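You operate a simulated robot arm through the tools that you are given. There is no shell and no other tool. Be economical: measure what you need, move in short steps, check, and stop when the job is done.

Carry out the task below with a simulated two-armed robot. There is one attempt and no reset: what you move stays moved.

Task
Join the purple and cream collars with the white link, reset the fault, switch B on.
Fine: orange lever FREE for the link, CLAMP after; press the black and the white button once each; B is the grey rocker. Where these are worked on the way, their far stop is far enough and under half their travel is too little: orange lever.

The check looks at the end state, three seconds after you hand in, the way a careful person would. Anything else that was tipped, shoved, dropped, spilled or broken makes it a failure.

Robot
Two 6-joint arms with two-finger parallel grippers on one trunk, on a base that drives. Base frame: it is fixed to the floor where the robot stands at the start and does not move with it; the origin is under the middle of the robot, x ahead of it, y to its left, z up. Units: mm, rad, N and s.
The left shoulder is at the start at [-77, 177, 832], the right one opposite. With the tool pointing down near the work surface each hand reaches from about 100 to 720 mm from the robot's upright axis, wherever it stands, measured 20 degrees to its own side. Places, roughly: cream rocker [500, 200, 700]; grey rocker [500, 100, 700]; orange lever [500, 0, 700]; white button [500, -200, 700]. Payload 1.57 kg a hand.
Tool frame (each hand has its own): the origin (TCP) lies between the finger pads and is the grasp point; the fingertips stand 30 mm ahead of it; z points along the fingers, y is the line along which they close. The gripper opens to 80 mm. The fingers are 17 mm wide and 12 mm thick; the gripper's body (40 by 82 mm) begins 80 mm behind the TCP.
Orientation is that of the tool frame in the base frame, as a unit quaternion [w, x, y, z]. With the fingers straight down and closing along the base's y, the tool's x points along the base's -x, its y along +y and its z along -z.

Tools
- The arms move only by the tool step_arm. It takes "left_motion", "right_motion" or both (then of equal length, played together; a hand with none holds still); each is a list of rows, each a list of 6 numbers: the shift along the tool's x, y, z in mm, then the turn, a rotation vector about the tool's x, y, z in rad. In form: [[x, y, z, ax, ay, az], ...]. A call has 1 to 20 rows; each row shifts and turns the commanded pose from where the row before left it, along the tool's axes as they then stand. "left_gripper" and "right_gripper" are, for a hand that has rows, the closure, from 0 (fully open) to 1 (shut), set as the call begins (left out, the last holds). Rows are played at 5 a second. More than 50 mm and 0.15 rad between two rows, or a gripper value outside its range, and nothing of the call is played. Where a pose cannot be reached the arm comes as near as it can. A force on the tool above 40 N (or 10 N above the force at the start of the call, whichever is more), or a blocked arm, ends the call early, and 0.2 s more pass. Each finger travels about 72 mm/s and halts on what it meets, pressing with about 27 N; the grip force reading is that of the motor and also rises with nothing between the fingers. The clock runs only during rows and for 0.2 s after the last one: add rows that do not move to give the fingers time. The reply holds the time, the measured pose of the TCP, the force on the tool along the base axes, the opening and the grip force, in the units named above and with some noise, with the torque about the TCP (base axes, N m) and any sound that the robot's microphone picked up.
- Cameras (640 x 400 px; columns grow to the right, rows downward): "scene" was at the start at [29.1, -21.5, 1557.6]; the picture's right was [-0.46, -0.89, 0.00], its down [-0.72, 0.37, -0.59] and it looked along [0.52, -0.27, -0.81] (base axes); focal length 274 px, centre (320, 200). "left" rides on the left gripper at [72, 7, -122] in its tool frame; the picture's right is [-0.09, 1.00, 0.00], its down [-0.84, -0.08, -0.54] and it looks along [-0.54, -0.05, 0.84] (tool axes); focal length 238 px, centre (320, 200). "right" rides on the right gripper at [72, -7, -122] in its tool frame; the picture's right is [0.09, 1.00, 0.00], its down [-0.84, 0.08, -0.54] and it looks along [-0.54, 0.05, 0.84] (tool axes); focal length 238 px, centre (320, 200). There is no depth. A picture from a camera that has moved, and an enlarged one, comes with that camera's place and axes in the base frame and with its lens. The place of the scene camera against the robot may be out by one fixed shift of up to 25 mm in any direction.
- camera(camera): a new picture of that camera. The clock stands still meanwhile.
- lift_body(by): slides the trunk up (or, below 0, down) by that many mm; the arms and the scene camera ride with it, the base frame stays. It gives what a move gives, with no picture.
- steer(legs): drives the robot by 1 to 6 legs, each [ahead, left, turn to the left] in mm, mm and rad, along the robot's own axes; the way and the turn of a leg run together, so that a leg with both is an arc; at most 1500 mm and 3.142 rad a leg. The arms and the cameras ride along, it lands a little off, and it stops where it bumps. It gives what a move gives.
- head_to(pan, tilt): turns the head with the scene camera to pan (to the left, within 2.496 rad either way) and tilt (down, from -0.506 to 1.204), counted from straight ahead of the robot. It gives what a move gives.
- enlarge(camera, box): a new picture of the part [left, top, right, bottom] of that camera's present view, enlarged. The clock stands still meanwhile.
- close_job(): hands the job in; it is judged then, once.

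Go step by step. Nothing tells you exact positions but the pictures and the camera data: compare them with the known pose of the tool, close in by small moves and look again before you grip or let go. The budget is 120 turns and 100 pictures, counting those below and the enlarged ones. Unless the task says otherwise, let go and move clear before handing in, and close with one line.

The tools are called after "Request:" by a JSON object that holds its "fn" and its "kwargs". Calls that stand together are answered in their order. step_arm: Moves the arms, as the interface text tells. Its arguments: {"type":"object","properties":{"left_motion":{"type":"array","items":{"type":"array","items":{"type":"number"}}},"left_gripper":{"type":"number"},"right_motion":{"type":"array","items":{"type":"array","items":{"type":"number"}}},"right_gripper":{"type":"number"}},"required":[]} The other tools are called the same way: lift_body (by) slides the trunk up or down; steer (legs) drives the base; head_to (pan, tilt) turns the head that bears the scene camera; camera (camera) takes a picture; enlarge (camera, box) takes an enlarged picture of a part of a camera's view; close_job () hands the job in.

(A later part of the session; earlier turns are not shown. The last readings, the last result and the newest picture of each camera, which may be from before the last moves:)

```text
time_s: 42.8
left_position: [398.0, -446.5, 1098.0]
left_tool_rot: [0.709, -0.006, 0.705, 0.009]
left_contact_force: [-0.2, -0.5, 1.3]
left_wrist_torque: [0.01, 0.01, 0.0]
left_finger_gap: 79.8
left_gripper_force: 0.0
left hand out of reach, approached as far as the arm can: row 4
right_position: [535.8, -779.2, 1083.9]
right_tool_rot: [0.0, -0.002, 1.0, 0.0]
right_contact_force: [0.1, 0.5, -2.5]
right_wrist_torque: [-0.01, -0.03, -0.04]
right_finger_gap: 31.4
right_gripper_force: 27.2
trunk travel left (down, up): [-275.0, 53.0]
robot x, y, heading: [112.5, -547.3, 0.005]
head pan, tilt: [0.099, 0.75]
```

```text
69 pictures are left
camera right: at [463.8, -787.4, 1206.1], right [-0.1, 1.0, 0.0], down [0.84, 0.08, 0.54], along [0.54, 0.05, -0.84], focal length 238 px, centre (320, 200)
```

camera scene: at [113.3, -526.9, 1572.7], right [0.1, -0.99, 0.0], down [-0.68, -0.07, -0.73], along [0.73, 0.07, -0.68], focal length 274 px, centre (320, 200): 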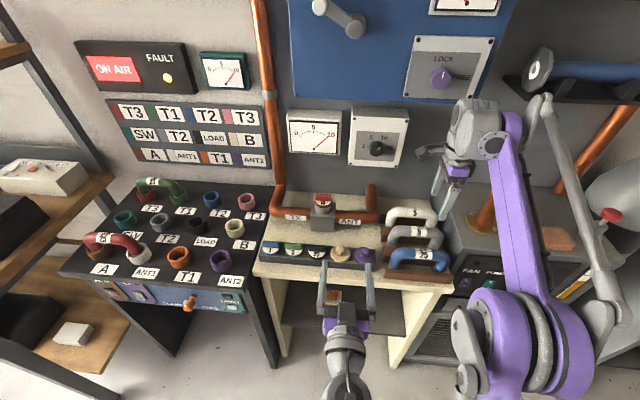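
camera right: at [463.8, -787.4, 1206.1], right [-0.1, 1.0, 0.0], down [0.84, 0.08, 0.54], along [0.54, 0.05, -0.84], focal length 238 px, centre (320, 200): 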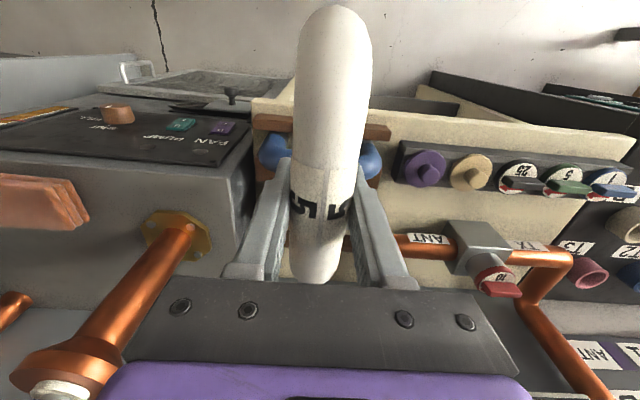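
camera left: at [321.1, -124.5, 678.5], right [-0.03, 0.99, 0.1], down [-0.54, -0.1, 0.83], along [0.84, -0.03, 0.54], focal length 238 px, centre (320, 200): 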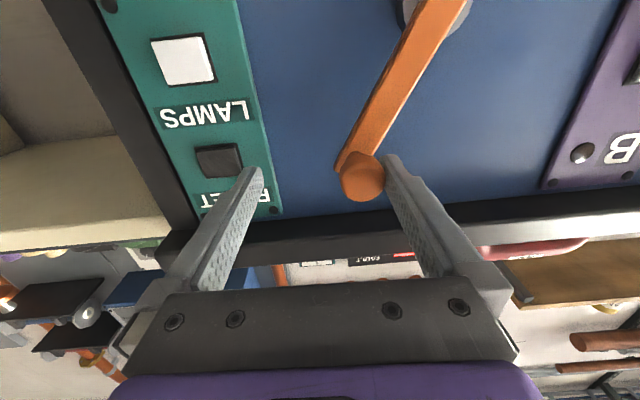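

Request:
{"fn": "steer", "kwargs": {"legs": [[0, 520, 0]]}}

Request:
{"fn": "head_to", "kwargs": {"pan": -0.2, "tilt": 0.85}}

Request:
{"fn": "camera", "kwargs": {"camera": "scene"}}

Request:
{"fn": "camera", "kwargs": {"camera": "right"}}

```text
time_s: 47.9
left_position: [397.5, 76.3, 1097.8]
left_tool_rot: [0.709, -0.007, 0.706, 0.009]
left_contact_force: [0.0, -1.3, 0.0]
left_wrist_torque: [0.0, 0.01, 0.0]
left_finger_gap: 80.0
left_gripper_force: 0.1
right_position: [532.9, -257.6, 1083.6]
right_tool_rot: [0.0, -0.002, 1.0, 0.0]
right_contact_force: [0.1, 0.6, -1.5]
right_wrist_torque: [-0.02, 0.02, -0.02]
right_finger_gap: 31.1
right_gripper_force: 26.9
trunk travel left (down, up): [-275.0, 53.0]
robot x, y, heading: [112.6, -24.6, 0.008]
head pan, tilt: [0.099, 0.75]
```

```text
time_s: 48.7
left_position: [397.1, 75.9, 1097.9]
left_tool_rot: [0.709, -0.007, 0.705, 0.01]
left_contact_force: [0.2, -0.9, -1.6]
left_wrist_torque: [0.0, 0.0, 0.0]
left_finger_gap: 79.8
left_gripper_force: 0.0
right_position: [534.6, -257.4, 1084.2]
right_tool_rot: [0.0, -0.002, 1.0, 0.0]
right_contact_force: [-0.9, -0.2, -2.2]
right_wrist_torque: [0.0, -0.01, -0.01]
right_finger_gap: 31.3
right_gripper_force: 27.3
trunk travel left (down, up): [-275.0, 53.0]
robot x, y, heading: [110.7, -23.2, 0.006]
head pan, tilt: [-0.201, 0.85]
```

```text
68 pictures are left
camera scene: at [151.4, -28.1, 1564.7], right [-0.19, -0.98, 0.0], down [-0.74, 0.15, -0.66], along [0.65, -0.13, -0.75], focal length 274 px, centre (320, 200)
```

scene: 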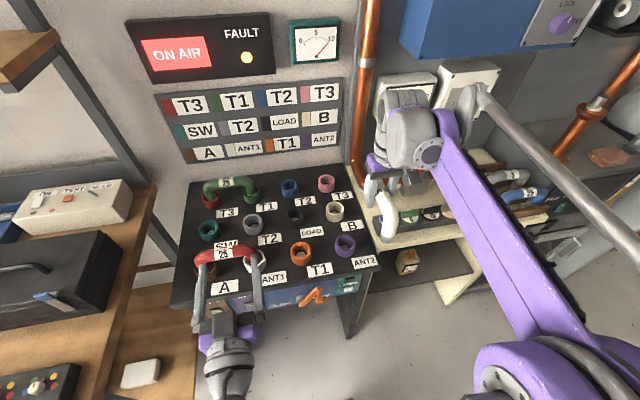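

```text
67 pictures are left
camera right: at [463.2, -264.8, 1205.8], right [-0.1, 1.0, 0.0], down [0.84, 0.08, 0.54], along [0.54, 0.05, -0.84], focal length 238 px, centre (320, 200)
```

right: 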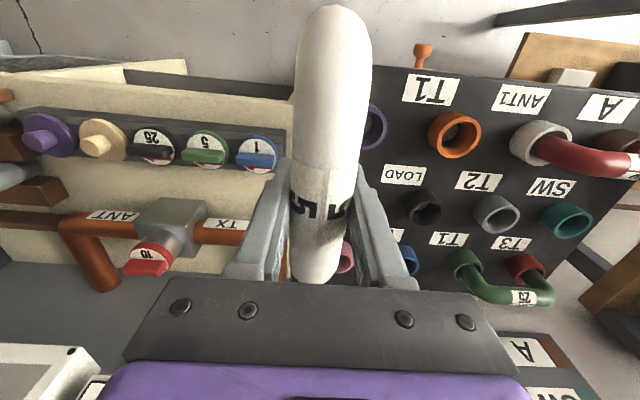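

Request:
{"fn": "step_arm", "kwargs": {"right_motion": [[0, -45, 0, 0, 0, 0], [0, -45, 0, 0, 0, 0]]}}

Request:
{"fn": "enlarge", "kwargs": {"camera": "right", "box": [370, 60, 610, 280]}}

Request:
{"fn": "enlarge", "kwargs": {"camera": "scene", "box": [260, 150, 440, 280]}}

```text
time_s: 49.3
left_position: [397.1, 75.5, 1098.0]
left_tool_rot: [0.709, -0.005, 0.705, 0.009]
left_contact_force: [1.3, -0.4, -1.1]
left_wrist_torque: [0.0, -0.01, 0.0]
left_finger_gap: 80.0
left_gripper_force: 0.1
right_position: [534.5, -349.0, 1082.8]
right_tool_rot: [0.0, -0.003, 1.0, 0.001]
right_contact_force: [-0.6, 0.1, -1.7]
right_wrist_torque: [0.01, -0.02, -0.04]
right_finger_gap: 31.0
right_gripper_force: 26.8
trunk travel left (down, up): [-275.0, 53.0]
robot x, y, heading: [111.7, -23.5, 0.008]
head pan, tilt: [-0.201, 0.85]
```

```text
1.82 times, centred on (490, 170) of right
camera zoom: at [464.2, -356.8, 1205.1], right [-0.1, 1.0, 0.0], down [0.84, 0.08, 0.54], along [0.54, 0.05, -0.84], focal length 433 px, centre (11, 254)
```

zoom: 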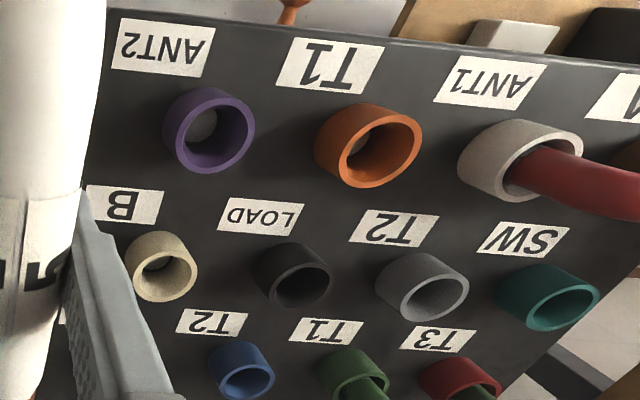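

```text
3.08 times, centred on (350, 215) of scene
camera zoom: at [151.6, -29.0, 1564.7], right [-0.19, -0.98, 0.0], down [-0.74, 0.15, -0.66], along [0.65, -0.13, -0.75], focal length 842 px, centre (228, 154)
```

zoom: 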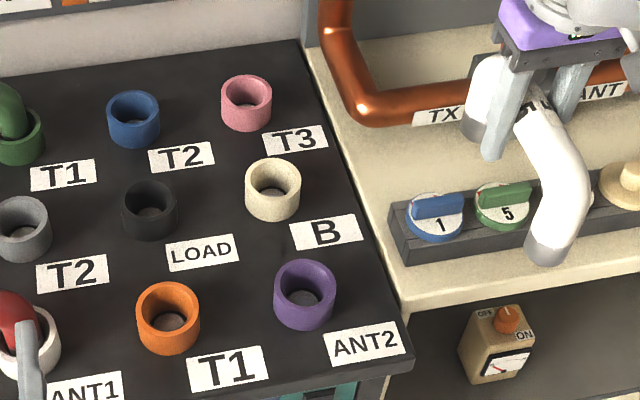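

Collar rims computed at roughly z≈860 with 136 pitch; height is still uncertain. I'll take a second view from 130 mm further back to fix it.

Request:
{"fn": "step_arm", "kwargs": {"right_motion": [[45, 0, 0, 0, 0, 0], [45, 0, 0, 0, 0, 0], [40, 0, 0, 0, 0, 0], [0, 0, 0, 0, 0, 0]]}}

Request:
{"fn": "enlarge", "kwargs": {"camera": "right", "box": [370, 120, 610, 340]}}

```text
time_s: 50.3
left_position: [397.1, 77.0, 1097.9]
left_tool_rot: [0.709, -0.007, 0.705, 0.01]
left_contact_force: [0.6, 0.9, 0.0]
left_wrist_torque: [0.01, -0.01, 0.0]
left_finger_gap: 79.7
left_gripper_force: 0.0
right_position: [403.6, -347.4, 1083.6]
right_tool_rot: [0.0, -0.002, 1.0, -0.001]
right_contact_force: [0.1, 0.5, -2.1]
right_wrist_torque: [0.02, -0.01, 0.01]
right_finger_gap: 31.1
right_gripper_force: 27.1
trunk travel left (down, up): [-275.0, 53.0]
robot x, y, heading: [107.4, -24.0, 0.007]
head pan, tilt: [-0.201, 0.85]
```

```text
1.82 times, centred on (490, 230) of right
camera zoom: at [333.0, -354.8, 1205.2], right [-0.1, 1.0, 0.0], down [0.84, 0.08, 0.54], along [0.54, 0.05, -0.84], focal length 433 px, centre (11, 146)
```

zoom: 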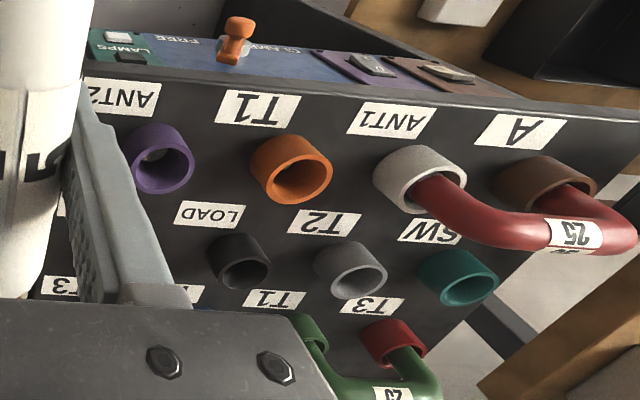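

I'll move to a hover over the purple/cream pair, at about (626,−182), link bottoms some 40 mm above the rims, and check from the scene camera.

Request:
{"fn": "step_arm", "kwargs": {"right_motion": [[-37, 27.5, 0, 0, 0, 0], [-37, 27.5, 0, 0, 0, 0], [-37, 27.5, 0, 0, 0, 0], [-37, 27.5, 0, 0, 0, 0], [-37, 27.5, 0, 0, 0, 0], [-37, 27.5, 0, 0, 0, 0], [0, 0, 40, 0, 0, 0], [0, 0, 45, 0, 0, 0], [0, 0, 0, 0, 0, 0]]}}

Request:
{"fn": "enlarge", "kwargs": {"camera": "scene", "box": [280, 150, 420, 270]}}

Request:
{"fn": "camera", "kwargs": {"camera": "right"}}

```text
time_s: 52.3
left_position: [397.6, 75.4, 1098.8]
left_tool_rot: [0.71, -0.006, 0.704, 0.01]
left_contact_force: [0.0, -0.2, -0.5]
left_wrist_torque: [-0.03, -0.02, 0.02]
left_finger_gap: 79.9
left_gripper_force: 0.0
right_position: [626.5, -180.4, 999.2]
right_tool_rot: [0.0, -0.001, 1.0, 0.0]
right_contact_force: [-0.4, -0.2, -1.6]
right_wrist_torque: [-0.02, 0.01, 0.01]
right_finger_gap: 31.4
right_gripper_force: 26.9
trunk travel left (down, up): [-275.0, 53.0]
robot x, y, heading: [108.6, -22.6, 0.005]
head pan, tilt: [-0.201, 0.85]
```

```text
3.33 times, centred on (350, 210) of scene
camera zoom: at [151.0, -28.0, 1564.8], right [-0.2, -0.98, 0.0], down [-0.74, 0.15, -0.66], along [0.65, -0.13, -0.75], focal length 912 px, centre (220, 167)
```

zoom: 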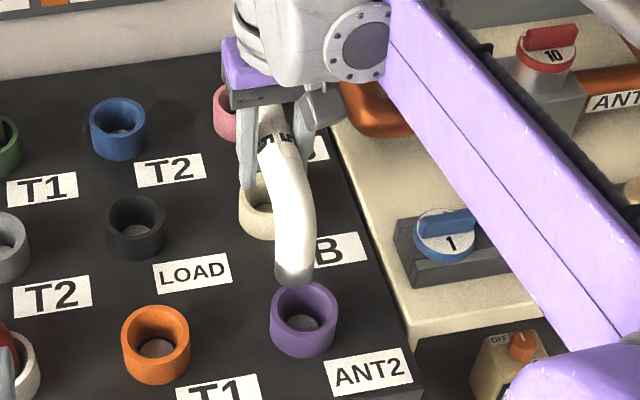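

```text
62 pictures are left
camera right: at [554.9, -187.3, 1121.6], right [-0.1, 1.0, 0.0], down [0.84, 0.08, 0.54], along [0.54, 0.05, -0.84], focal length 238 px, centre (320, 200)
```

right: 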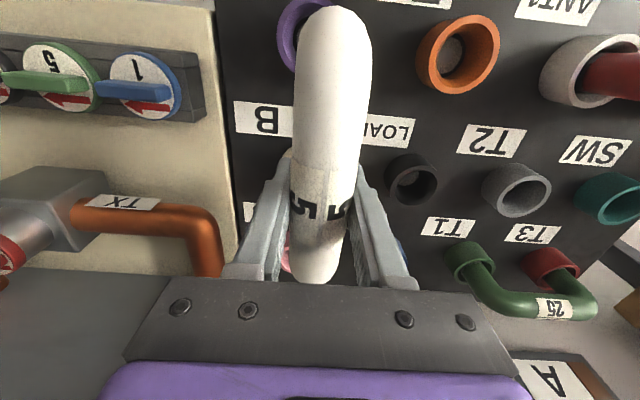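

Estimates converge: rims at z≈885, purple ≈(547,−192), cream ≈(675,−193). I'll shift the link accordingly, lower 20 mm, and re-check.

Request:
{"fn": "step_arm", "kwargs": {"right_motion": [[8.5, -12, 0, 0, 0, 0], [0, 0, 20, 0, 0, 0], [0, 0, 0, 0, 0, 0]]}}

Request:
{"fn": "enlarge", "kwargs": {"camera": "scene", "box": [310, 170, 390, 250]}}

Request:
{"fn": "enlarge", "kwargs": {"camera": "right", "box": [230, 0, 410, 290]}}

```text
time_s: 53.1
left_position: [397.1, 76.2, 1098.2]
left_tool_rot: [0.709, -0.007, 0.705, 0.009]
left_contact_force: [0.2, 0.2, 0.7]
left_wrist_torque: [-0.02, 0.01, 0.02]
left_finger_gap: 80.1
left_gripper_force: 0.0
right_position: [615.0, -194.3, 979.6]
right_tool_rot: [-0.001, -0.001, 1.0, 0.0]
right_contact_force: [-0.5, 0.5, -2.2]
right_wrist_torque: [0.01, 0.0, -0.02]
right_finger_gap: 31.5
right_gripper_force: 27.1
trunk travel left (down, up): [-275.0, 53.0]
robot x, y, heading: [112.4, -26.0, 0.003]
head pan, tilt: [-0.201, 0.85]
```

```text
5.00 times, centred on (350, 210) of scene
camera zoom: at [151.1, -28.1, 1564.7], right [-0.2, -0.98, 0.0], down [-0.74, 0.15, -0.66], along [0.65, -0.13, -0.75], focal length 1368 px, centre (170, 150)
```

zoom: 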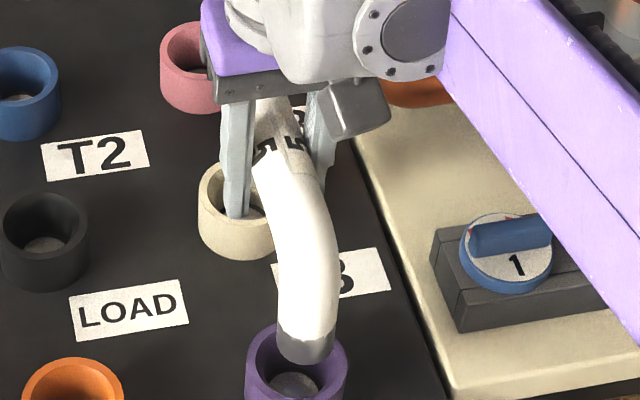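

```text
1.38 times, centred on (320, 145) of right
camera zoom: at [544.8, -199.9, 1100.9], right [-0.1, 1.0, 0.0], down [0.84, 0.08, 0.54], along [0.54, 0.05, -0.84], focal length 329 px, centre (320, 276)
```

zoom: 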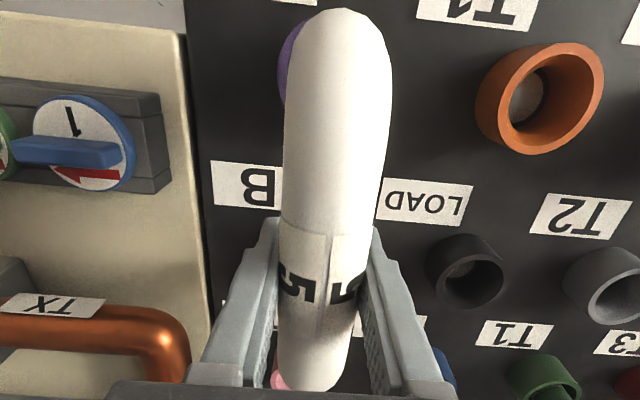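

Near leg lines up with purple within ~3 mm. I'll correct y by +3 mm, lower 14 mm and look again.

Request:
{"fn": "step_arm", "kwargs": {"right_motion": [[0, 3, 0, 0, 0, 0], [0, 0, 14, 0, 0, 0], [0, 0, 0, 0, 0, 0]]}}

Request:
{"fn": "enlarge", "kwargs": {"camera": "scene", "box": [310, 180, 390, 260]}}

```text
time_s: 53.9
left_position: [395.7, 75.9, 1098.8]
left_tool_rot: [0.709, -0.007, 0.705, 0.01]
left_contact_force: [0.1, 0.1, -0.2]
left_wrist_torque: [0.01, 0.03, -0.01]
left_finger_gap: 80.1
left_gripper_force: 0.0
right_position: [617.7, -189.8, 966.2]
right_tool_rot: [0.001, -0.003, 1.0, 0.0]
right_contact_force: [-0.1, -0.6, -2.2]
right_wrist_torque: [0.0, 0.02, 0.0]
right_finger_gap: 31.0
right_gripper_force: 26.8
trunk travel left (down, up): [-275.0, 53.0]
robot x, y, heading: [112.1, -20.5, 0.005]
head pan, tilt: [-0.201, 0.85]
```

```text
5.00 times, centred on (350, 220) of scene
camera zoom: at [151.2, -28.0, 1564.7], right [-0.2, -0.98, 0.0], down [-0.74, 0.15, -0.66], along [0.65, -0.13, -0.75], focal length 1368 px, centre (170, 100)
```

zoom: 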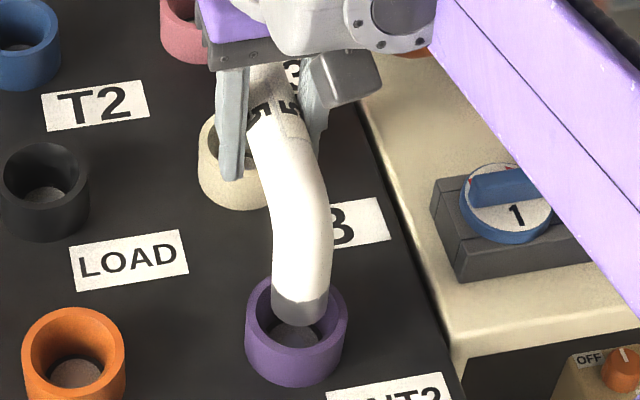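

Request:
{"fn": "step_arm", "kwargs": {"right_motion": [[0, 0, 10, 0, 0, 0], [0, 0, 0, 0, 0, 0]]}}

Request:
{"fn": "enlarge", "kwargs": {"camera": "scene", "box": [310, 180, 390, 260]}}

```text
time_s: 54.5
left_position: [396.6, 76.3, 1098.3]
left_tool_rot: [0.709, -0.007, 0.705, 0.01]
left_contact_force: [0.8, 0.2, -0.2]
left_wrist_torque: [0.04, 0.0, 0.01]
left_finger_gap: 79.9
left_gripper_force: 0.1
right_position: [618.6, -190.7, 955.8]
right_tool_rot: [0.0, -0.002, 1.0, 0.0]
right_contact_force: [-0.2, -0.8, -1.7]
right_wrist_torque: [0.01, -0.04, 0.0]
right_finger_gap: 31.5
right_gripper_force: 27.1
trunk travel left (down, up): [-275.0, 53.0]
robot x, y, heading: [111.2, -24.8, 0.005]
head pan, tilt: [-0.201, 0.85]
```

```text
5.00 times, centred on (350, 220) of scene
camera zoom: at [151.2, -28.0, 1564.7], right [-0.2, -0.98, 0.0], down [-0.74, 0.15, -0.66], along [0.65, -0.13, -0.75], focal length 1368 px, centre (170, 100)
```

zoom: 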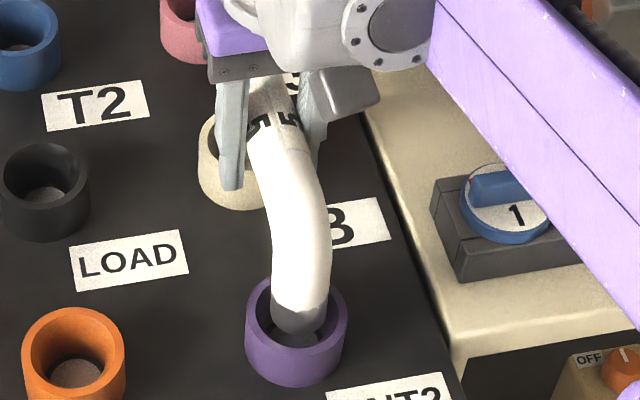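

Request:
{"fn": "step_arm", "kwargs": {"right_motion": [[0, 0, 6, 0, 0, 0], [0, 0, 6, 0, 0, 0], [0, 0, 0, 0, 0, 0]]}}

Request:
{"fn": "enlarge", "kwargs": {"camera": "scene", "box": [310, 180, 390, 260]}}

Request:
{"fn": "enlarge", "kwargs": {"camera": "right", "box": [220, 0, 420, 300]}}

```text
time_s: 55.3
left_position: [397.0, 75.8, 1099.1]
left_tool_rot: [0.709, -0.007, 0.705, 0.01]
left_contact_force: [-0.1, 0.0, 0.2]
left_wrist_torque: [-0.02, 0.01, 0.03]
left_finger_gap: 80.0
left_gripper_force: 0.0
right_position: [616.6, -189.8, 942.6]
right_tool_rot: [0.0, -0.003, 1.0, 0.001]
right_contact_force: [4.9, 0.5, 0.3]
right_wrist_torque: [0.01, -0.09, 0.04]
right_finger_gap: 31.2
right_gripper_force: 26.9
trunk travel left (down, up): [-275.0, 53.0]
robot x, y, heading: [107.5, -26.7, 0.005]
head pan, tilt: [-0.201, 0.85]
```

```text
5.00 times, centred on (350, 220) of scene
camera zoom: at [151.8, -28.0, 1564.8], right [-0.19, -0.98, 0.0], down [-0.74, 0.15, -0.66], along [0.65, -0.13, -0.75], focal length 1368 px, centre (170, 100)
```

zoom: 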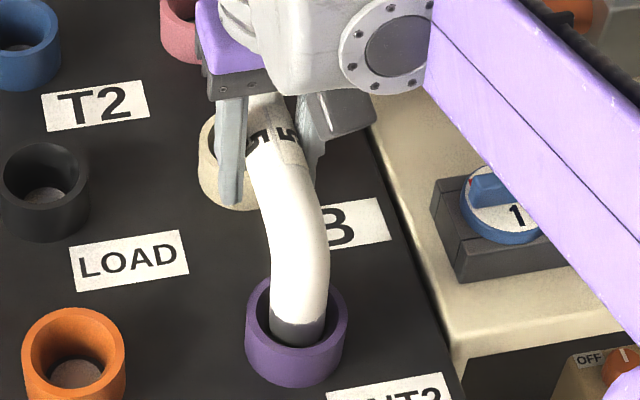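

```text
1.33 times, centred on (320, 150) of right
camera zoom: at [546.8, -198.0, 1064.8], right [-0.1, 1.0, 0.0], down [0.84, 0.08, 0.54], along [0.54, 0.05, -0.84], focal length 318 px, centre (320, 267)
```

zoom: 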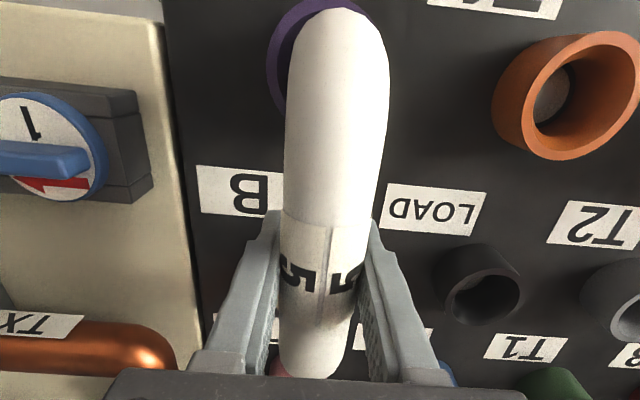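

The near leg is entering purple but brushing its near side (5 N along +x). I'll shift +5 mm in x and continue down.

Request:
{"fn": "step_arm", "kwargs": {"right_motion": [[-5, 0, 0, 0, 0, 0], [0, 0, 5, 0, 0, 0], [0, 0, 5, 0, 0, 0], [0, 0, 0, 0, 0, 0]]}}

Request:
{"fn": "enlarge", "kwargs": {"camera": "scene", "box": [310, 180, 390, 260]}}

```text
time_s: 56.3
left_position: [396.3, 75.4, 1098.0]
left_tool_rot: [0.709, -0.007, 0.705, 0.009]
left_contact_force: [0.1, 0.3, -0.3]
left_wrist_torque: [0.01, 0.0, 0.03]
left_finger_gap: 80.1
left_gripper_force: 0.0
right_position: [622.8, -190.8, 933.8]
right_tool_rot: [0.001, -0.002, 1.0, 0.0]
right_contact_force: [0.3, -0.2, -1.8]
right_wrist_torque: [-0.03, -0.04, -0.02]
right_finger_gap: 31.1
right_gripper_force: 27.7
trunk travel left (down, up): [-275.0, 53.0]
robot x, y, heading: [107.1, -25.2, 0.008]
head pan, tilt: [-0.201, 0.85]
```

```text
5.00 times, centred on (350, 220) of scene
camera zoom: at [151.4, -28.0, 1564.7], right [-0.2, -0.98, 0.0], down [-0.74, 0.15, -0.66], along [0.65, -0.13, -0.75], focal length 1368 px, centre (170, 100)
```

zoom: 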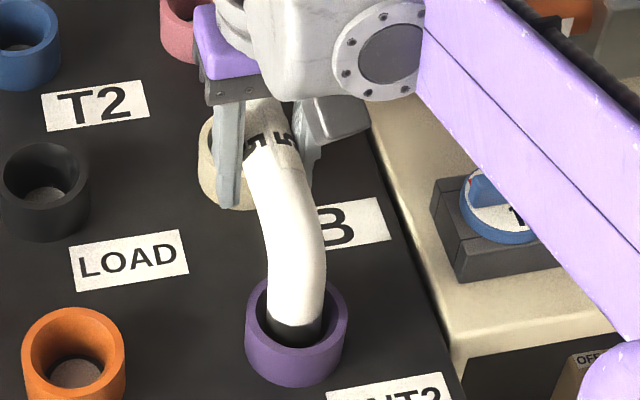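

Request:
{"fn": "step_arm", "kwargs": {"right_motion": [[0, 0, 5, 0, 0, 0], [0, 0, 5, 0, 0, 0], [0, 0, 5, 0, 0, 0], [0, 0, 0, 0, 0, 0]]}}

Request:
{"fn": "enlarge", "kwargs": {"camera": "scene", "box": [310, 180, 390, 260]}}

```text
time_s: 57.3
left_position: [396.2, 75.8, 1098.2]
left_tool_rot: [0.71, -0.007, 0.704, 0.01]
left_contact_force: [0.1, 0.7, 0.1]
left_wrist_torque: [0.0, 0.0, -0.03]
left_finger_gap: 80.2
left_gripper_force: 0.0
right_position: [621.2, -191.1, 920.6]
right_tool_rot: [0.002, -0.002, 1.0, 0.0]
right_contact_force: [5.5, -2.4, 21.6]
right_wrist_torque: [0.03, 0.11, -0.01]
right_finger_gap: 31.8
right_gripper_force: 26.7
trunk travel left (down, up): [-275.0, 53.0]
robot x, y, heading: [107.4, -27.5, 0.007]
head pan, tilt: [-0.201, 0.85]
```

```text
5.00 times, centred on (350, 220) of scene
camera zoom: at [150.1, -27.9, 1565.0], right [-0.2, -0.98, 0.0], down [-0.74, 0.15, -0.66], along [0.65, -0.13, -0.75], focal length 1368 px, centre (170, 100)
```

zoom: 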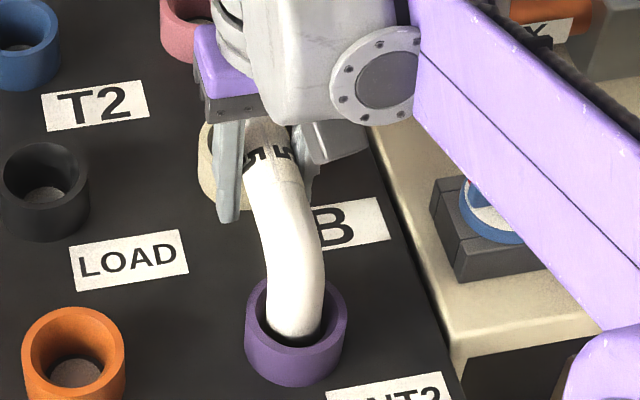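

Contact of about 22 N at z 921, likely seated. I'll compare with the seated red link and check the cream end.

Request:
{"fn": "enlarge", "kwargs": {"camera": "scene", "box": [180, 150, 400, 300]}}

Request:
{"fn": "enlarge", "kwargs": {"camera": "right", "box": [200, 0, 480, 300]}}

```text
2.67 times, centred on (290, 225) of scene
camera zoom: at [150.1, -27.9, 1565.0], right [-0.2, -0.98, 0.0], down [-0.74, 0.15, -0.66], along [0.65, -0.13, -0.75], focal length 730 px, centre (400, 133)
```

zoom: 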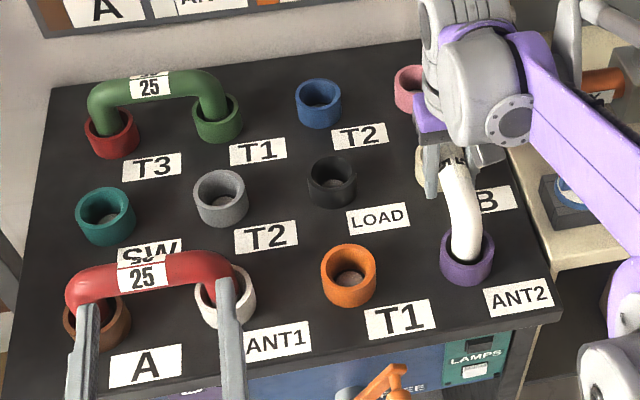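

```text
1.33 times, centred on (340, 150) of right
camera zoom: at [550.9, -198.5, 1040.8], right [-0.1, 1.0, 0.0], down [0.84, 0.08, 0.54], along [0.54, 0.05, -0.84], focal length 318 px, centre (293, 267)
```

zoom: 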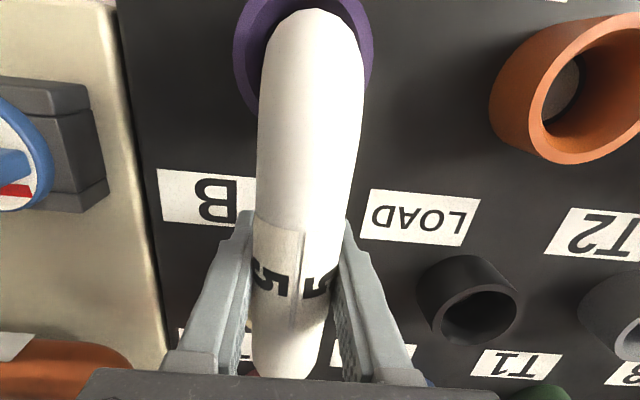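

Request:
{"fn": "step_arm", "kwargs": {"right_motion": [[0, 0, 2, 0, 0, 0], [0, 0, 0, 0, 0, 0]]}}

```text
time_s: 57.9
left_position: [395.7, 75.8, 1098.7]
left_tool_rot: [0.71, -0.006, 0.704, 0.01]
left_contact_force: [0.3, 0.4, 0.2]
left_wrist_torque: [-0.01, -0.01, 0.01]
left_finger_gap: 80.2
left_gripper_force: 0.0
right_position: [620.6, -190.8, 917.0]
right_tool_rot: [0.001, -0.002, 1.0, 0.001]
right_contact_force: [3.1, -2.4, 22.4]
right_wrist_torque: [0.05, 0.08, -0.02]
right_finger_gap: 31.4
right_gripper_force: 26.8
trunk travel left (down, up): [-275.0, 53.0]
robot x, y, heading: [109.0, -23.4, 0.001]
head pan, tilt: [-0.201, 0.85]
```

Request:
{"fn": "step_arm", "kwargs": {"right_motion": [[0, 0, 3, 0, 0, 0], [0, 0, 0, 0, 0, 0]]}}

Request:
{"fn": "enlarge", "kwargs": {"camera": "scene", "box": [310, 180, 390, 260]}}

Request:
{"fn": "enlarge", "kwargs": {"camera": "right", "box": [200, 0, 480, 300]}}

```text
time_s: 58.5
left_position: [394.7, 76.6, 1098.4]
left_tool_rot: [0.71, -0.006, 0.704, 0.009]
left_contact_force: [-0.3, 0.6, 0.2]
left_wrist_torque: [0.01, -0.03, 0.02]
left_finger_gap: 79.8
left_gripper_force: 0.0
right_position: [621.1, -191.2, 913.9]
right_tool_rot: [0.0, -0.001, 1.0, 0.001]
right_contact_force: [0.9, -3.4, 21.9]
right_wrist_torque: [0.05, 0.09, -0.02]
right_finger_gap: 31.3
right_gripper_force: 27.0
trunk travel left (down, up): [-275.0, 53.0]
robot x, y, heading: [108.4, -24.6, 0.004]
head pan, tilt: [-0.201, 0.85]
```

```text
5.00 times, centred on (350, 220) of scene
camera zoom: at [149.3, -27.7, 1564.8], right [-0.2, -0.98, 0.0], down [-0.74, 0.15, -0.66], along [0.65, -0.13, -0.75], focal length 1368 px, centre (170, 100)
```

zoom: 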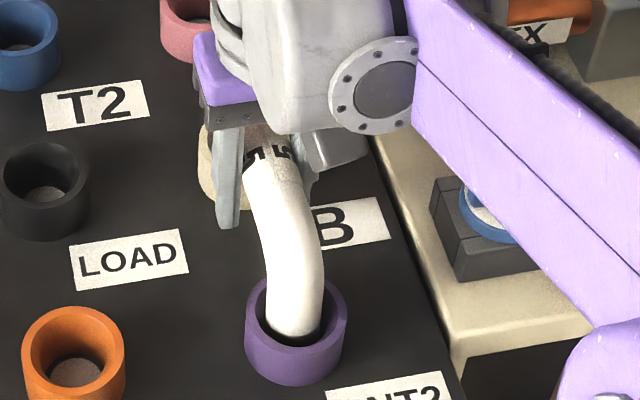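

```text
1.33 times, centred on (340, 150) of right
camera zoom: at [550.2, -198.1, 1035.5], right [-0.1, 1.0, 0.0], down [0.84, 0.08, 0.54], along [0.54, 0.05, -0.84], focal length 318 px, centre (293, 267)
```

zoom: 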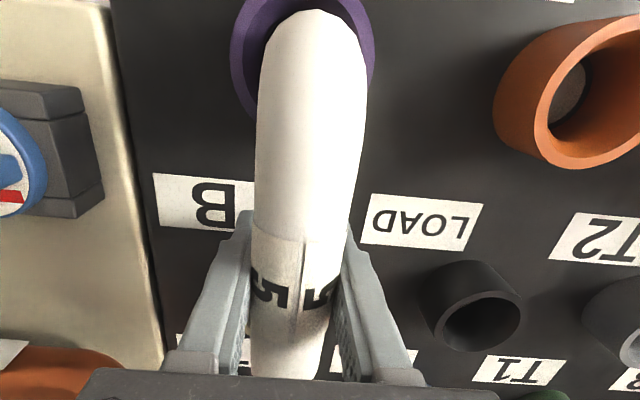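

The scene view is unchanged while the fingers slip down, so the link is seated. I'll open and lift clear.

Request:
{"fn": "step_arm", "kwargs": {"right_motion": [[0, 0, 0, 0, 0, 0], [0, 0, 0, 0, 0, 0], [0, 0, -25, 0, 0, 0], [0, 0, -45, 0, 0, 0], [0, 0, -45, 0, 0, 0], [40, -20, -20, 0, 0, 0], [45, -20, 0, 0, 0, 0], [45, -20, 0, 0, 0, 0], [45, -20, 0, 0, 0, 0]], "right_gripper": 0.2}}

Request:
{"fn": "enlarge", "kwargs": {"camera": "scene", "box": [180, 150, 400, 300]}}

Request:
{"fn": "camera", "kwargs": {"camera": "right"}}

```text
time_s: 60.5
left_position: [395.3, 76.3, 1098.2]
left_tool_rot: [0.71, -0.006, 0.704, 0.01]
left_contact_force: [0.4, -0.5, 0.3]
left_wrist_torque: [0.0, -0.04, 0.01]
left_finger_gap: 80.1
left_gripper_force: 0.1
right_position: [447.2, -274.6, 1048.0]
right_tool_rot: [0.002, -0.003, 1.0, 0.0]
right_contact_force: [-0.7, -0.5, 0.5]
right_wrist_torque: [-0.01, 0.02, 0.01]
right_finger_gap: 63.8
right_gripper_force: 0.0
trunk travel left (down, up): [-275.0, 53.0]
robot x, y, heading: [110.6, -22.6, 0.001]
head pan, tilt: [-0.201, 0.85]
```

```text
2.67 times, centred on (290, 225) of scene
camera zoom: at [149.5, -28.1, 1564.7], right [-0.19, -0.98, 0.0], down [-0.74, 0.15, -0.66], along [0.65, -0.13, -0.75], focal length 730 px, centre (400, 133)
```

zoom: 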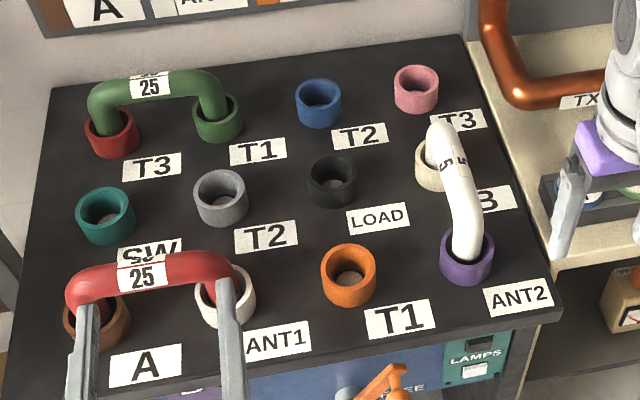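

```text
48 pictures are left
camera right: at [376.3, -281.2, 1170.1], right [-0.1, 1.0, 0.0], down [0.84, 0.08, 0.54], along [0.54, 0.05, -0.84], focal length 238 px, centre (320, 200)
```

right: 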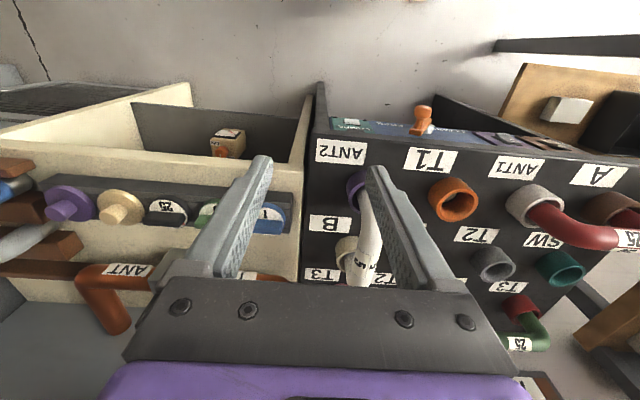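

The white link sits in both collars. Now I'll back up to work the front panel with the left hand again: lever to CLAMP first.

Request:
{"fn": "steer", "kwargs": {"legs": [[-360, 0, 0]]}}

Request:
{"fn": "head_to", "kwargs": {"pan": -0.1, "tilt": 0.75}}

Request:
{"fn": "enlarge", "kwargs": {"camera": "scene", "box": [220, 120, 380, 260]}}

```text
time_s: 62.8
left_position: [36.1, 74.5, 1098.6]
left_tool_rot: [0.71, -0.008, 0.704, 0.012]
left_contact_force: [-0.2, -0.4, -0.2]
left_wrist_torque: [0.01, -0.03, 0.0]
left_finger_gap: 79.9
left_gripper_force: 0.0
right_position: [90.5, -274.2, 1048.2]
right_tool_rot: [0.0, -0.004, 1.0, 0.0]
right_contact_force: [0.2, -0.3, -0.6]
right_wrist_torque: [0.03, -0.01, -0.01]
right_finger_gap: 63.9
right_gripper_force: 0.0
trunk travel left (down, up): [-275.0, 53.0]
robot x, y, heading: [-247.7, -27.2, 0.008]
head pan, tilt: [-0.201, 0.85]
```

```text
time_s: 63.5
left_position: [36.2, 74.8, 1097.0]
left_tool_rot: [0.709, -0.009, 0.705, 0.012]
left_contact_force: [-1.4, 1.0, 0.0]
left_wrist_torque: [0.02, 0.0, -0.02]
left_finger_gap: 80.0
left_gripper_force: 0.1
right_position: [91.5, -273.9, 1049.1]
right_tool_rot: [0.0, -0.004, 1.0, 0.0]
right_contact_force: [-0.6, -0.2, 0.1]
right_wrist_torque: [-0.02, 0.01, 0.04]
right_finger_gap: 64.0
right_gripper_force: 0.1
trunk travel left (down, up): [-275.0, 53.0]
robot x, y, heading: [-246.6, -23.3, 0.009]
head pan, tilt: [-0.099, 0.75]
```

```text
2.86 times, centred on (300, 190) of scene
camera zoom: at [-201.7, -23.0, 1572.7], right [-0.09, -1.0, 0.0], down [-0.68, 0.06, -0.73], along [0.73, -0.07, -0.68], focal length 782 px, centre (377, 229)
```

zoom: 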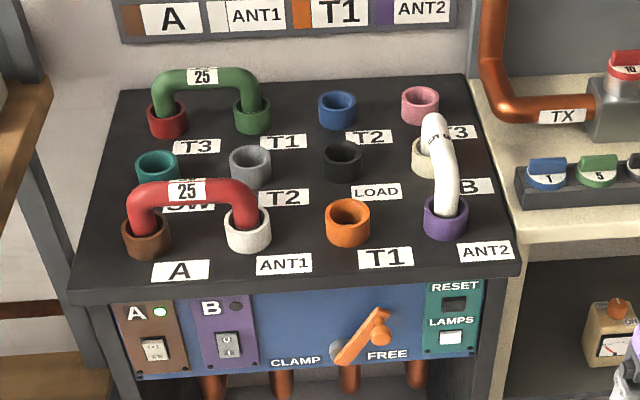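

Request:
{"fn": "step_arm", "kwargs": {"left_motion": [[5, -11, 45, 0, 0, 0], [5, -11, 45, 0, 0, 0], [5, -11, 45, 0, 0, 0], [5, -11, 45, 0, 0, 0], [5, -11, 45, 0, 0, 0], [5, -11, 45, 0, 0, 0], [5, -11, 45, 0, 0, 0], [44, -15, 0, 0, 0, 0], [44, -15, 0, 0, 0, 0], [44, -15, 0, 0, 0, 0], [44, -15, 0, 0, 0, 0], [44, -15, 0, 0, 0, 0], [44, -15, 0, 0, 0, 0], [42, -15, 0, 0, 0, 0]]}}

Request:
{"fn": "camera", "kwargs": {"camera": "left"}}

```text
time_s: 66.5
left_position: [359.1, -95.4, 759.7]
left_tool_rot: [0.709, -0.009, 0.705, 0.012]
left_contact_force: [0.0, -0.6, 0.3]
left_wrist_torque: [0.0, 0.02, 0.01]
left_finger_gap: 79.8
left_gripper_force: 0.1
right_position: [91.8, -274.7, 1047.5]
right_tool_rot: [0.0, -0.006, 1.0, 0.0]
right_contact_force: [-0.4, -0.1, 0.8]
right_wrist_torque: [-0.02, 0.01, -0.03]
right_finger_gap: 63.9
right_gripper_force: 0.0
trunk travel left (down, up): [-275.0, 53.0]
robot x, y, heading: [-250.9, -26.4, 0.009]
head pan, tilt: [-0.099, 0.75]
```

```text
46 pictures are left
camera left: at [237.3, -93.4, 685.4], right [-0.03, 0.99, 0.1], down [-0.54, -0.1, 0.83], along [0.84, -0.03, 0.54], focal length 238 px, centre (320, 200)
```

left: 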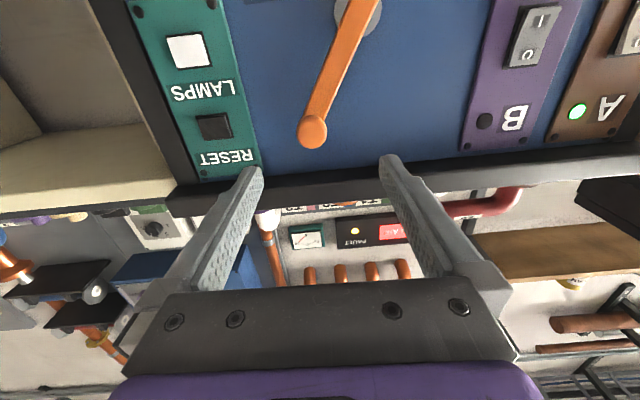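

Request:
{"fn": "step_arm", "kwargs": {"left_motion": [[0, -2, 40, 0.03, 0, 0], [2, -2, 42, 0, 0, 0], [0, 12, 0, 0, 0, 0], [-2, 12, 0, 0, 0, 0], [-3, 12, 0, 0, 0, 0], [-3, 12, 0, 0, 0, 0], [-2, 12, 0, 0, 0, 0], [-1, 12, 0, 0, 0, 0], [1, 12, 0, 0, 0, 0], [2, 12, 0, 0, 0, 0], [3, 12, 0, 0, 0, 0], [4, 12, 0, 0, 0, 0], [4, 10, 0, 0, 0, 0], [4, 8, 0, 0, 0, 0]]}}

Request:
{"fn": "camera", "kwargs": {"camera": "left"}}

```text
time_s: 69.5
left_position: [441.6, 29.4, 752.8]
left_tool_rot: [0.709, 0.007, 0.705, -0.003]
left_contact_force: [2.3, -38.5, 15.6]
left_wrist_torque: [-0.69, -0.23, -0.47]
left_finger_gap: 80.1
left_gripper_force: 0.3
right_position: [90.0, -279.9, 1048.4]
right_tool_rot: [0.001, -0.004, 1.0, 0.003]
right_contact_force: [0.0, -0.5, -0.4]
right_wrist_torque: [-0.02, -0.01, 0.0]
right_finger_gap: 63.6
right_gripper_force: 0.1
trunk travel left (down, up): [-275.0, 53.0]
robot x, y, heading: [-249.9, -27.9, 0.01]
head pan, tilt: [-0.099, 0.75]
```

```text
45 pictures are left
camera left: at [320.7, 35.0, 679.2], right [0.01, 0.99, 0.1], down [-0.55, -0.08, 0.83], along [0.84, -0.06, 0.54], focal length 238 px, centre (320, 200)
```

left: 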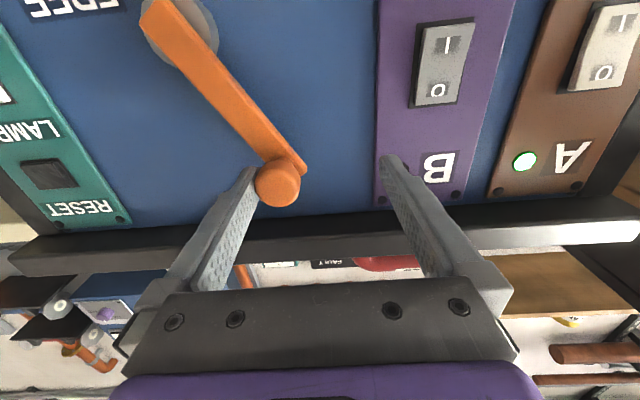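

The lever is hard on its CLAMP stop. I'll back out, close the fingers and go in front of RESET.

Request:
{"fn": "step_arm", "kwargs": {"left_motion": [[0, -10, 0, 0, 0, 0], [0, 0, -40, -0.012, 0, 0], [0, 0, -40, 0, 0, 0]]}}

Request:
{"fn": "step_arm", "kwargs": {"left_motion": [[0, -45, 0, 0, 0, 0], [0, -45, 0, 0, 0, 0], [0, -45, 0, 0, 0, 0], [0, -45, 0, 0, 0, 0], [5, -42, 20, 0, 0, 0]], "left_gripper": 1.0}}

Request:
{"fn": "camera", "kwargs": {"camera": "left"}}

```text
time_s: 70.2
left_position: [360.5, 31.0, 749.7]
left_tool_rot: [0.709, -0.004, 0.705, 0.007]
left_contact_force: [-0.5, -1.0, 0.1]
left_wrist_torque: [0.02, 0.03, 0.0]
left_finger_gap: 79.9
left_gripper_force: 0.0
right_position: [91.0, -273.6, 1048.2]
right_tool_rot: [0.0, -0.005, 1.0, 0.0]
right_contact_force: [0.1, 0.5, 0.2]
right_wrist_torque: [0.06, -0.02, 0.0]
right_finger_gap: 64.4
right_gripper_force: 0.2
trunk travel left (down, up): [-275.0, 53.0]
robot x, y, heading: [-248.2, -29.3, 0.005]
head pan, tilt: [-0.099, 0.75]
```

```text
time_s: 71.5
left_position: [384.4, -193.1, 744.7]
left_tool_rot: [0.709, -0.002, 0.705, 0.005]
left_contact_force: [-0.7, 0.4, 0.5]
left_wrist_torque: [0.0, 0.01, -0.01]
left_finger_gap: 0.1
left_gripper_force: 21.4
right_position: [93.1, -274.3, 1048.2]
right_tool_rot: [-0.001, -0.005, 1.0, 0.0]
right_contact_force: [-0.2, 0.3, 0.1]
right_wrist_torque: [-0.04, 0.01, 0.02]
right_finger_gap: 64.2
right_gripper_force: 0.0
trunk travel left (down, up): [-275.0, 53.0]
robot x, y, heading: [-248.2, -23.3, 0.013]
head pan, tilt: [-0.099, 0.75]
```

```text
44 pictures are left
camera left: at [265.0, -189.3, 671.1], right [-0.01, 1.0, 0.1], down [-0.55, -0.09, 0.83], along [0.84, -0.04, 0.54], focal length 238 px, centre (320, 200)
```

left: 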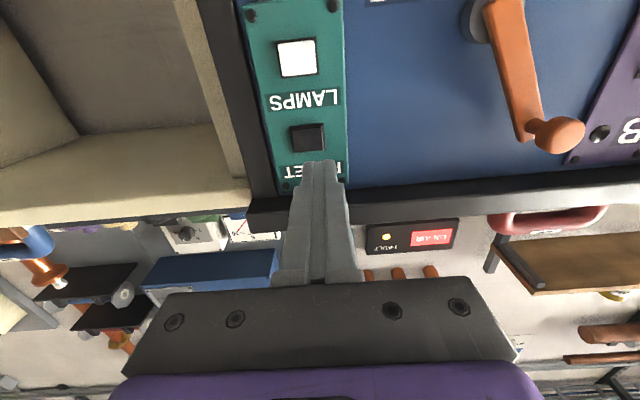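

Request:
{"fn": "step_arm", "kwargs": {"left_motion": [[0, -13, 30, 0, 0, 0], [0, 0, 30, 0, 0, 0], [0, 0, 8, 0, 0, 0]]}}

Request:
{"fn": "enlarge", "kwargs": {"camera": "left", "box": [220, 60, 420, 200]}}

```text
time_s: 72.2
left_position: [452.0, -204.6, 746.0]
left_tool_rot: [0.709, -0.003, 0.705, 0.005]
left_contact_force: [-0.1, 0.9, 0.1]
left_wrist_torque: [0.0, 0.0, -0.02]
left_finger_gap: 0.0
left_gripper_force: 21.0
right_position: [92.2, -275.3, 1047.7]
right_tool_rot: [0.0, -0.004, 1.0, 0.0]
right_contact_force: [0.5, -0.2, -0.2]
right_wrist_torque: [0.01, -0.02, -0.02]
right_finger_gap: 64.1
right_gripper_force: 0.0
trunk travel left (down, up): [-275.0, 53.0]
robot x, y, heading: [-249.7, -25.0, 0.005]
head pan, tilt: [-0.099, 0.75]
```

```text
2.86 times, centred on (320, 130) of left
camera zoom: at [332.2, -200.7, 672.1], right [-0.01, 1.0, 0.1], down [-0.55, -0.09, 0.83], along [0.84, -0.04, 0.54], focal length 681 px, centre (320, 400)
```

zoom: 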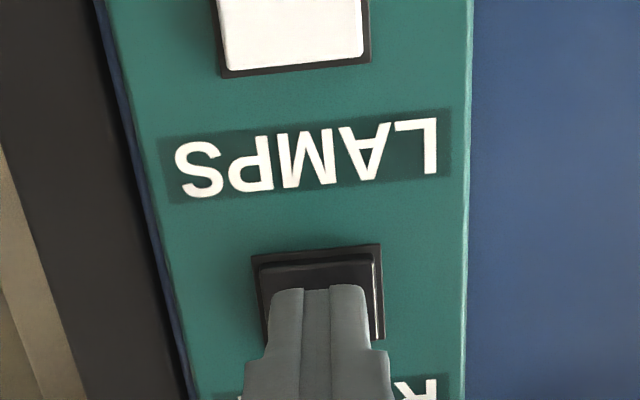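

The tip is centered on RESET. Pressing in small steps.

Request:
{"fn": "step_arm", "kwargs": {"left_motion": [[0, 0, 3, 0, 0, 0], [0, 0, 3, 0, 0, 0], [0, 0, 3, 0, 0, 0], [0, 0, 3, 0, 0, 0]]}}

```text
time_s: 73.2
left_position: [464.7, -203.7, 746.2]
left_tool_rot: [0.709, -0.002, 0.705, 0.006]
left_contact_force: [0.2, 0.8, -0.2]
left_wrist_torque: [0.01, 0.01, -0.01]
left_finger_gap: 0.0
left_gripper_force: 21.5
right_position: [91.6, -275.1, 1048.5]
right_tool_rot: [-0.001, -0.004, 1.0, 0.0]
right_contact_force: [0.9, 0.0, 1.0]
right_wrist_torque: [0.01, 0.03, -0.04]
right_finger_gap: 64.0
right_gripper_force: 0.1
trunk travel left (down, up): [-275.0, 53.0]
robot x, y, heading: [-247.0, -28.8, 0.011]
head pan, tilt: [-0.099, 0.75]
```

Request:
{"fn": "step_arm", "kwargs": {"left_motion": [[0, 0, 2.5, 0, 0, 0], [0, 0, 2.5, 0, 0, 0], [0, 0, 2.5, 0, 0, 0], [0, 0, 2.5, 0, 0, 0]]}}

```text
time_s: 74.2
left_position: [469.4, -203.8, 747.7]
left_tool_rot: [0.708, -0.002, 0.706, 0.004]
left_contact_force: [-27.1, 2.1, -16.0]
left_wrist_torque: [0.04, 0.61, -0.01]
left_finger_gap: 0.1
left_gripper_force: 21.2
left hand out of reach, approached as far as the arm can: row 4
right_position: [90.9, -274.7, 1048.6]
right_tool_rot: [0.0, -0.005, 1.0, 0.001]
right_contact_force: [0.1, 0.2, -0.7]
right_wrist_torque: [-0.01, 0.01, -0.04]
right_finger_gap: 63.9
right_gripper_force: 0.0
trunk travel left (down, up): [-275.0, 53.0]
robot x, y, heading: [-248.1, -26.5, 0.008]
head pan, tilt: [-0.099, 0.75]
heard: click
```

A click at RESET. I'll withdraw and check the fault lamp.

Request:
{"fn": "step_arm", "kwargs": {"left_motion": [[0, 0, -20, 0, 0, 0], [0, 0, -25, 0, 0, 0]]}}

Request:
{"fn": "enlarge", "kwargs": {"camera": "scene", "box": [200, 10, 380, 130]}}

Request:
{"fn": "enlarge", "kwargs": {"camera": "scene", "box": [220, 190, 380, 270]}}

```text
time_s: 74.8
left_position: [426.9, -204.2, 747.4]
left_tool_rot: [0.709, -0.002, 0.705, 0.006]
left_contact_force: [0.0, -0.6, -0.4]
left_wrist_torque: [-0.04, -0.03, -0.01]
left_finger_gap: 0.0
left_gripper_force: 21.5
right_position: [90.6, -275.0, 1047.9]
right_tool_rot: [0.0, -0.005, 1.0, 0.0]
right_contact_force: [-0.6, 1.1, 0.3]
right_wrist_torque: [-0.02, -0.01, -0.04]
right_finger_gap: 64.0
right_gripper_force: 0.1
trunk travel left (down, up): [-275.0, 53.0]
robot x, y, heading: [-245.2, -26.6, 0.01]
head pan, tilt: [-0.099, 0.75]
```

```text
3.33 times, centred on (290, 70) of scene
camera zoom: at [-202.2, -23.2, 1572.8], right [-0.09, -1.0, 0.0], down [-0.68, 0.06, -0.73], along [0.73, -0.07, -0.68], focal length 912 px, centre (420, 633)
```

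zoom: 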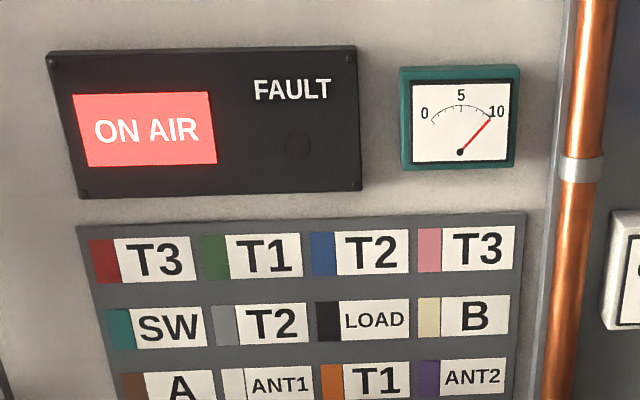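

```text
4.00 times, centred on (300, 230) of scene
camera zoom: at [-202.2, -23.2, 1572.8], right [-0.09, -1.0, 0.0], down [-0.68, 0.06, -0.73], along [0.73, -0.07, -0.68], focal length 1094 px, centre (400, 80)
```

zoom: 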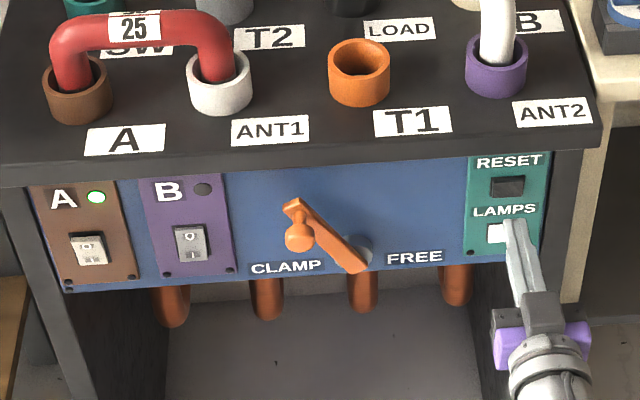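

Fault lamp is out and the lever is on CLAMP. Reach was marginal, so I'll pull the hand back, shift the base a bit, and line up with LAMPS.

Request:
{"fn": "step_arm", "kwargs": {"left_motion": [[0, 0, -40, 0, 0, 0], [0, 0, -20, 0, 0, 0]]}}

Request:
{"fn": "steer", "kwargs": {"legs": [[30, -50, 0]]}}

Request:
{"fn": "step_arm", "kwargs": {"left_motion": [[24, 17, 0, 0, 0, 0], [23, 17, 0, 0, 0, 0], [22, 16, 0, 0, 0, 0], [0, 0, 0, 0, 0, 0]]}}

Request:
{"fn": "camera", "kwargs": {"camera": "left"}}

```text
time_s: 75.5
left_position: [367.7, -204.8, 746.2]
left_tool_rot: [0.71, -0.003, 0.704, 0.007]
left_contact_force: [0.8, 0.4, -0.1]
left_wrist_torque: [-0.02, 0.01, -0.02]
left_finger_gap: 0.1
left_gripper_force: 21.8
right_position: [90.8, -274.7, 1048.0]
right_tool_rot: [0.0, -0.005, 1.0, 0.0]
right_contact_force: [-0.5, -0.4, 0.3]
right_wrist_torque: [-0.01, 0.02, -0.02]
right_finger_gap: 64.2
right_gripper_force: 0.1
trunk travel left (down, up): [-275.0, 53.0]
robot x, y, heading: [-250.6, -28.4, 0.01]
head pan, tilt: [-0.099, 0.75]
```

```text
time_s: 76.6
left_position: [397.3, -254.5, 746.1]
left_tool_rot: [0.709, -0.003, 0.705, 0.006]
left_contact_force: [-0.5, -0.5, 0.1]
left_wrist_torque: [0.04, -0.02, -0.02]
left_finger_gap: 0.0
left_gripper_force: 21.6
right_position: [121.3, -324.2, 1048.9]
right_tool_rot: [0.001, -0.006, 1.0, 0.0]
right_contact_force: [0.7, -0.6, 0.0]
right_wrist_torque: [0.03, 0.0, -0.01]
right_finger_gap: 64.0
right_gripper_force: 0.0
trunk travel left (down, up): [-275.0, 53.0]
robot x, y, heading: [-213.8, -75.2, 0.01]
head pan, tilt: [-0.099, 0.75]
```

```text
time_s: 77.6
left_position: [396.6, -204.4, 678.9]
left_tool_rot: [0.708, -0.003, 0.706, 0.006]
left_contact_force: [-0.3, -0.3, 0.3]
left_wrist_torque: [0.01, -0.01, -0.01]
left_finger_gap: 0.3
left_gripper_force: 20.9
right_position: [121.5, -325.2, 1048.1]
right_tool_rot: [0.0, -0.004, 1.0, 0.0]
right_contact_force: [0.1, 0.1, 0.3]
right_wrist_torque: [-0.03, 0.01, 0.03]
right_finger_gap: 64.0
right_gripper_force: 0.0
trunk travel left (down, up): [-275.0, 53.0]
robot x, y, heading: [-217.9, -76.9, 0.015]
head pan, tilt: [-0.099, 0.75]
```

```text
40 pictures are left
camera left: at [276.4, -200.5, 605.8], right [-0.01, 1.0, 0.1], down [-0.54, -0.09, 0.83], along [0.84, -0.04, 0.54], focal length 238 px, centre (320, 200)
```

left: 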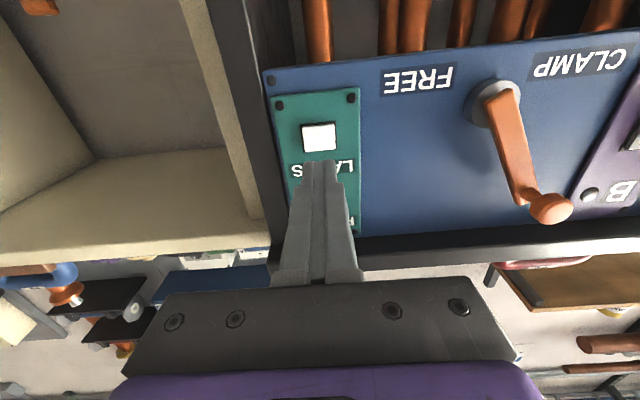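

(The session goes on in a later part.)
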